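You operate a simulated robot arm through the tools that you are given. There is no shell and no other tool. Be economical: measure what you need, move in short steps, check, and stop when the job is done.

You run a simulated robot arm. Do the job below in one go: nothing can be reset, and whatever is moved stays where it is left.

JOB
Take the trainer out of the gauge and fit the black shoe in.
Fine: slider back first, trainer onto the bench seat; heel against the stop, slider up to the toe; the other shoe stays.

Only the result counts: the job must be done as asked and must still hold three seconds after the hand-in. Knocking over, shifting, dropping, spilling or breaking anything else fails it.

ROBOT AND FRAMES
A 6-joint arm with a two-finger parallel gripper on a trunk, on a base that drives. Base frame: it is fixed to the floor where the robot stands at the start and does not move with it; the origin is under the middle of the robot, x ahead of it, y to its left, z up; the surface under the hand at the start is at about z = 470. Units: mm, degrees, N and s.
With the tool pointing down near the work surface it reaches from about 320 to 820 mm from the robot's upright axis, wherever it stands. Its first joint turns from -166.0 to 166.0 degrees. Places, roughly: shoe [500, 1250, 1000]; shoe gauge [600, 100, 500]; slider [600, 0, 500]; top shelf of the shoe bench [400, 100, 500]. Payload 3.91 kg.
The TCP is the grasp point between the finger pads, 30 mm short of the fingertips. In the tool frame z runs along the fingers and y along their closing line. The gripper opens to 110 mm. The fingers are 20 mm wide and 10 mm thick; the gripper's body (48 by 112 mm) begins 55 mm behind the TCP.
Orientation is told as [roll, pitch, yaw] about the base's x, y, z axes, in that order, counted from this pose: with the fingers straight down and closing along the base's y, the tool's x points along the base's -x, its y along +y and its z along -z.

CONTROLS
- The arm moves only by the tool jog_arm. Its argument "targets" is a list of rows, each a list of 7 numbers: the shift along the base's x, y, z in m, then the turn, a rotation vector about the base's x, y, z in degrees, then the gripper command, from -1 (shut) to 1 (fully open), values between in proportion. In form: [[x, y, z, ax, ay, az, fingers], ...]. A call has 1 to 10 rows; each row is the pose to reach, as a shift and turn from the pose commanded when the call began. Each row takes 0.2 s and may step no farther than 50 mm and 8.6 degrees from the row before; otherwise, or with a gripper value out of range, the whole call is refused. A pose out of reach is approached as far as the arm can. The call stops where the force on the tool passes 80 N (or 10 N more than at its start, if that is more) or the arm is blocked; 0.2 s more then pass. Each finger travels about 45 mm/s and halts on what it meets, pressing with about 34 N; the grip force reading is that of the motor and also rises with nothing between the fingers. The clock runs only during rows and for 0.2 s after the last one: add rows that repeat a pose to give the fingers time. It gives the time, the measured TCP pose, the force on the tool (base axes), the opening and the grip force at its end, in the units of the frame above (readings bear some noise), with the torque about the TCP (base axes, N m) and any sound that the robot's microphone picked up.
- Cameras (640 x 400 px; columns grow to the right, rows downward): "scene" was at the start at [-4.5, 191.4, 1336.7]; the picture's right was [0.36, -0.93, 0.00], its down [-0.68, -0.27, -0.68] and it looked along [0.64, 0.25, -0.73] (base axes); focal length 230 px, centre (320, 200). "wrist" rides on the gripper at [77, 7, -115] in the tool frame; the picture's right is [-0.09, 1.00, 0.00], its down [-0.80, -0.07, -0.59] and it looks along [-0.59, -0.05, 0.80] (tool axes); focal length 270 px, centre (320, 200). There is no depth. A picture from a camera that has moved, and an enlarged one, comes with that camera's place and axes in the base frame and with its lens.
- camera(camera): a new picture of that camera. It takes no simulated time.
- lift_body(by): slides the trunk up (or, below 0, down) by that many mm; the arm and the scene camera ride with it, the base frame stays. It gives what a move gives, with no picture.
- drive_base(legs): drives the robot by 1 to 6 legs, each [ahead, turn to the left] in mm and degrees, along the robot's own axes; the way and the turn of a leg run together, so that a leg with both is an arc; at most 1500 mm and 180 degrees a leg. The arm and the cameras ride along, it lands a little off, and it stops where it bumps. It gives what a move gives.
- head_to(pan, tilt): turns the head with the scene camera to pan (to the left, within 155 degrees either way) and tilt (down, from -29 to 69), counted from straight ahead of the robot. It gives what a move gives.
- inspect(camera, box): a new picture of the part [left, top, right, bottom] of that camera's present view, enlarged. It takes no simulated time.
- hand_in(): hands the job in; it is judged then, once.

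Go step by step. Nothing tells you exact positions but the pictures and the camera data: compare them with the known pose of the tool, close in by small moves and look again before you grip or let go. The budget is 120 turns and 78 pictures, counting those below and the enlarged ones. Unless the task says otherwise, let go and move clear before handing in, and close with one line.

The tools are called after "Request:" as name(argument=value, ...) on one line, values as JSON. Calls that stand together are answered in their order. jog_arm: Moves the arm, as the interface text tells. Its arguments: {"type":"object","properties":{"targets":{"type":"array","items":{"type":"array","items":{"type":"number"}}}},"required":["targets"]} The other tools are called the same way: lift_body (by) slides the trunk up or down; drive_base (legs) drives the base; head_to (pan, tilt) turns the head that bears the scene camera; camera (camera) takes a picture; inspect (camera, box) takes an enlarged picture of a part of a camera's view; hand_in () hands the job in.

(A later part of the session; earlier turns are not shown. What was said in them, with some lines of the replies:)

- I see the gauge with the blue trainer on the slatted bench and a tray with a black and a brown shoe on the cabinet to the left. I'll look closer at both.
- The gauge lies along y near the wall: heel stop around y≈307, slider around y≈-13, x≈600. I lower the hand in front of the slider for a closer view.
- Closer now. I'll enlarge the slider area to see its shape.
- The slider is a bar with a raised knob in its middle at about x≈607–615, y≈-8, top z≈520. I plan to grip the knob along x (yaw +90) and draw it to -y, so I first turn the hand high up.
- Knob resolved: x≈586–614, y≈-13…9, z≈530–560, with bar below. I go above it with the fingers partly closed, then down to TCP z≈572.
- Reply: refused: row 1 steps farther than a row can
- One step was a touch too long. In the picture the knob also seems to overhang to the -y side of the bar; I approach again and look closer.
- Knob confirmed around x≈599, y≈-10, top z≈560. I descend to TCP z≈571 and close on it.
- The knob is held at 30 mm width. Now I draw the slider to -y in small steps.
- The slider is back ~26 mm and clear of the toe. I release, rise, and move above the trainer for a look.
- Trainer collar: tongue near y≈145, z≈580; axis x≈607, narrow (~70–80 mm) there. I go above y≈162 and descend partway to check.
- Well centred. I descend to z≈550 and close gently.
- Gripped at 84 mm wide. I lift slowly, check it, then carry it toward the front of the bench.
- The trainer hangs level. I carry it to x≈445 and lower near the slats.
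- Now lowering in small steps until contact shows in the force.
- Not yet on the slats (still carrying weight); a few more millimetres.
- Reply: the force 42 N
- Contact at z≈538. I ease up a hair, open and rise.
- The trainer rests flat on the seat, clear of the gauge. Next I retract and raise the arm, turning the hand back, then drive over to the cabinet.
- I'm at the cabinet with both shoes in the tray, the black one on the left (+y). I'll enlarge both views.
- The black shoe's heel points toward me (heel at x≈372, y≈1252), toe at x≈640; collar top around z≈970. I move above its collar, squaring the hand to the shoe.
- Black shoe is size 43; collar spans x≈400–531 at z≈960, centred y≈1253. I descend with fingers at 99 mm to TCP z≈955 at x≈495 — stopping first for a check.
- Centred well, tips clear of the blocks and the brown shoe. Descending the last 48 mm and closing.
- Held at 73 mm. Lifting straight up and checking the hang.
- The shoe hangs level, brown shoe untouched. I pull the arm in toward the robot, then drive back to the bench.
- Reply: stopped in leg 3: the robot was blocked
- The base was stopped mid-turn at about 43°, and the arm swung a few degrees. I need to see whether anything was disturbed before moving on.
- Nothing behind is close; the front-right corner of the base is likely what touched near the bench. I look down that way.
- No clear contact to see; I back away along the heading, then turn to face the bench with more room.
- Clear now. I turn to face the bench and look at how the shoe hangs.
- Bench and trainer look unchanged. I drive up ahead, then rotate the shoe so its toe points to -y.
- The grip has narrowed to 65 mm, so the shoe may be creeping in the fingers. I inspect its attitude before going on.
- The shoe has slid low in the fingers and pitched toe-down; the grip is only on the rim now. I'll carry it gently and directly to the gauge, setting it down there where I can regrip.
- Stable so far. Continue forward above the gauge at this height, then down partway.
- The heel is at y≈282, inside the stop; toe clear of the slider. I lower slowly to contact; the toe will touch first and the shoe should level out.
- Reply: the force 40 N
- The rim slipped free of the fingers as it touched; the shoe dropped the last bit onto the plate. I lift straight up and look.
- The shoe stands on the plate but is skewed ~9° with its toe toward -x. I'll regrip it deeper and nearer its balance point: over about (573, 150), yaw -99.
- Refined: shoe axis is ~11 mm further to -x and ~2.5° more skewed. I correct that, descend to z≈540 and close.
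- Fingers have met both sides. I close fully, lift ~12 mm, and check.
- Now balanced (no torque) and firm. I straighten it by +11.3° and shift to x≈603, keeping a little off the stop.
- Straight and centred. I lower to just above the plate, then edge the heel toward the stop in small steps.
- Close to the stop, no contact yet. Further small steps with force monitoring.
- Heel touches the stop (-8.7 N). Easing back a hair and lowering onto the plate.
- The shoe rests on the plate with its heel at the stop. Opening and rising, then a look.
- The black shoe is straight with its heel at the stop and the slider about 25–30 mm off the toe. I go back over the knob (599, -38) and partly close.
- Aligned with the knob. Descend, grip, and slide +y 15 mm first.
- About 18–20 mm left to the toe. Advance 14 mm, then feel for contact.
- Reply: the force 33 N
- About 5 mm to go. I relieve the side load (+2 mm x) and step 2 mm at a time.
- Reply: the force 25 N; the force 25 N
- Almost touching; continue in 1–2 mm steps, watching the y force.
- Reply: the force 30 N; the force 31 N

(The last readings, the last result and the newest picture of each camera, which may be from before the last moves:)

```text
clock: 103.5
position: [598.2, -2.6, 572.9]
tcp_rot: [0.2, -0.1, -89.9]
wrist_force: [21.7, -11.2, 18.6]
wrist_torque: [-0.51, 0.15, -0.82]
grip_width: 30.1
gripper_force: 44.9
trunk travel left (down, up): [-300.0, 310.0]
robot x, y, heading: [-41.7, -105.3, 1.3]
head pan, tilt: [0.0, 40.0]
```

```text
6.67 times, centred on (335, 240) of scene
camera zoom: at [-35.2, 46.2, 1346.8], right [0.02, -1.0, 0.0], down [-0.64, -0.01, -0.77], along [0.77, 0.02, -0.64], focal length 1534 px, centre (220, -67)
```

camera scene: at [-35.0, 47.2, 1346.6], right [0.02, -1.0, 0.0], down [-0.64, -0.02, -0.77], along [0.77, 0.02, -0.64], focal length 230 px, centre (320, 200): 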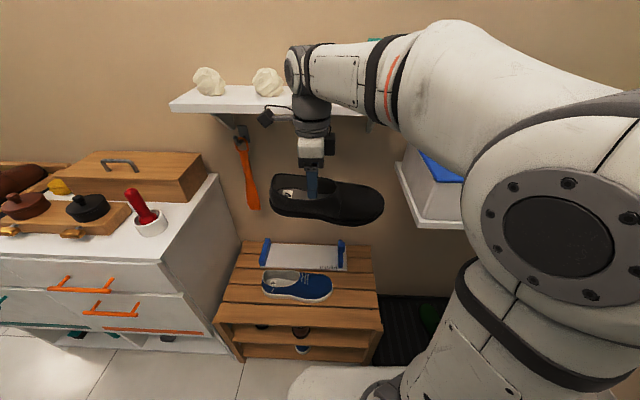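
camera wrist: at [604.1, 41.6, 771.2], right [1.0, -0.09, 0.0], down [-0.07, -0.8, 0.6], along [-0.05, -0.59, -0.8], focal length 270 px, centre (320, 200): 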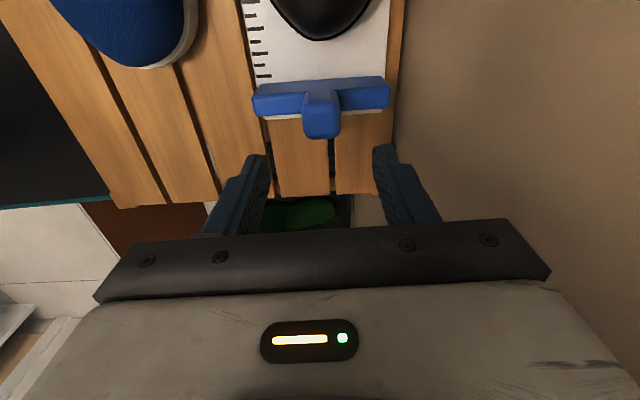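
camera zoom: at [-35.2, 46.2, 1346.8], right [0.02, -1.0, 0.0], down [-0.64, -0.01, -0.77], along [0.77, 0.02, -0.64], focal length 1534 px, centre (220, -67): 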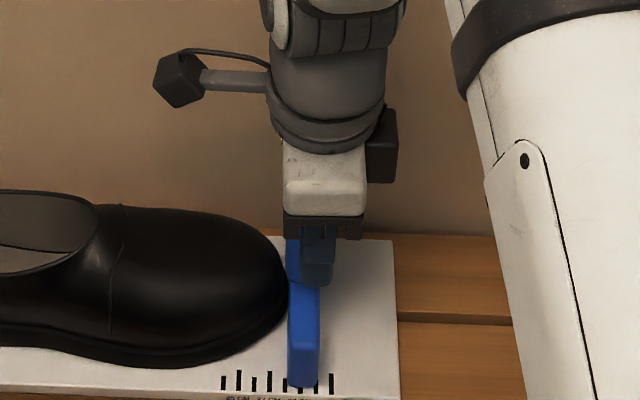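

Contact: -11 N, with the shoe pressed toe-to-heel. I relieve side loads, open, rise and check.

Request:
jog_arm(targets=[[0.002, -0.0005, 0.001, 0, 0, 0, -1], [0.002, -0.0005, 0.001, 0, 0, 0, -0.3], [0.002, -0.0005, 0.001, 0, 0, 0, 0.1], [0.002, -0.0005, 0.001, 0, 0, 0, 0.2], [0.002, -0.0005, 0.001, 0, 0, 0, 0.2], [0.002, -0.0005, 0.03, 0, 0, 0, 0.2], [0.002, -0.0005, 0.07, 0, 0, 0, 0.2], [0.002, 0, 0.11, 0, 0, 0, 0.2], [0.002, 0, 0.15, 0, 0, 0, 0.2], [0.002, 0, 0.19, 0, 0, 0, 0.2]])

Request:
inspect(camera="scene", box=[240, 190, 370, 290])

Request:
camera(camera="wrist")

```text
clock: 105.7
position: [601.7, 0.9, 762.9]
tcp_rot: [0.1, -0.2, -90.0]
wrist_force: [-0.1, -0.7, -0.2]
wrist_torque: [0.02, 0.03, -0.01]
grip_width: 65.9
gripper_force: 0.1
trunk travel left (down, up): [-300.0, 310.0]
robot x, y, heading: [-39.5, -104.2, 1.0]
head pan, tilt: [0.0, 40.0]
```

```text
4.00 times, centred on (305, 240) of scene
camera zoom: at [-35.0, 47.2, 1346.6], right [0.02, -1.0, 0.0], down [-0.64, -0.02, -0.77], along [0.77, 0.02, -0.64], focal length 920 px, centre (380, 40)
```

zoom: 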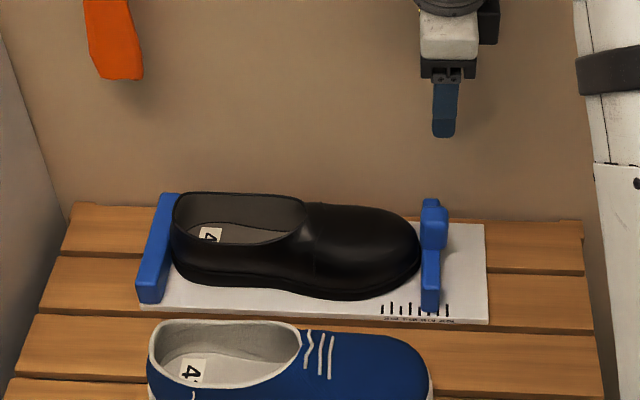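

```text
7 pictures are left
camera wrist: at [608.2, 77.8, 876.9], right [1.0, -0.09, 0.0], down [-0.07, -0.8, 0.6], along [-0.05, -0.59, -0.8], focal length 270 px, centre (320, 200)
```

wrist: 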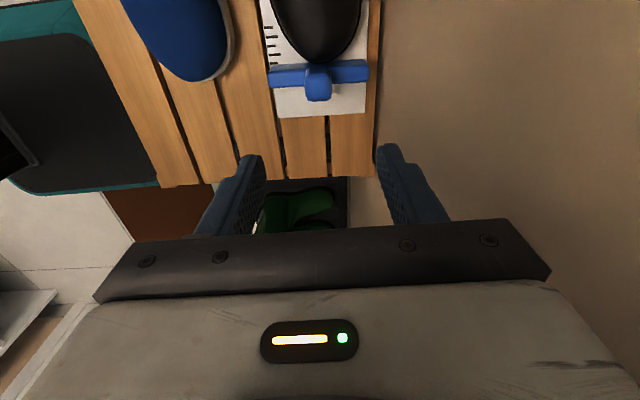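

The black shoe sits straight in the gauge with its heel at the stop and the slider at its toe. The trainer is flat on the bench seat, and the hand is clear, so I hand in.

Request:
hand_in()

```text
The job is handed in.
```

The trainer is on the bench seat, and the black shoe is in the gauge with its heel against the stop and the slider up to its toe. The brown shoe stayed in its tray. On the way back the base was blocked once mid-turn; I never found what it touched, but saw nothing moved. The black shoe also slipped from the fingers just above the plate, so I regripped it and set it straight.
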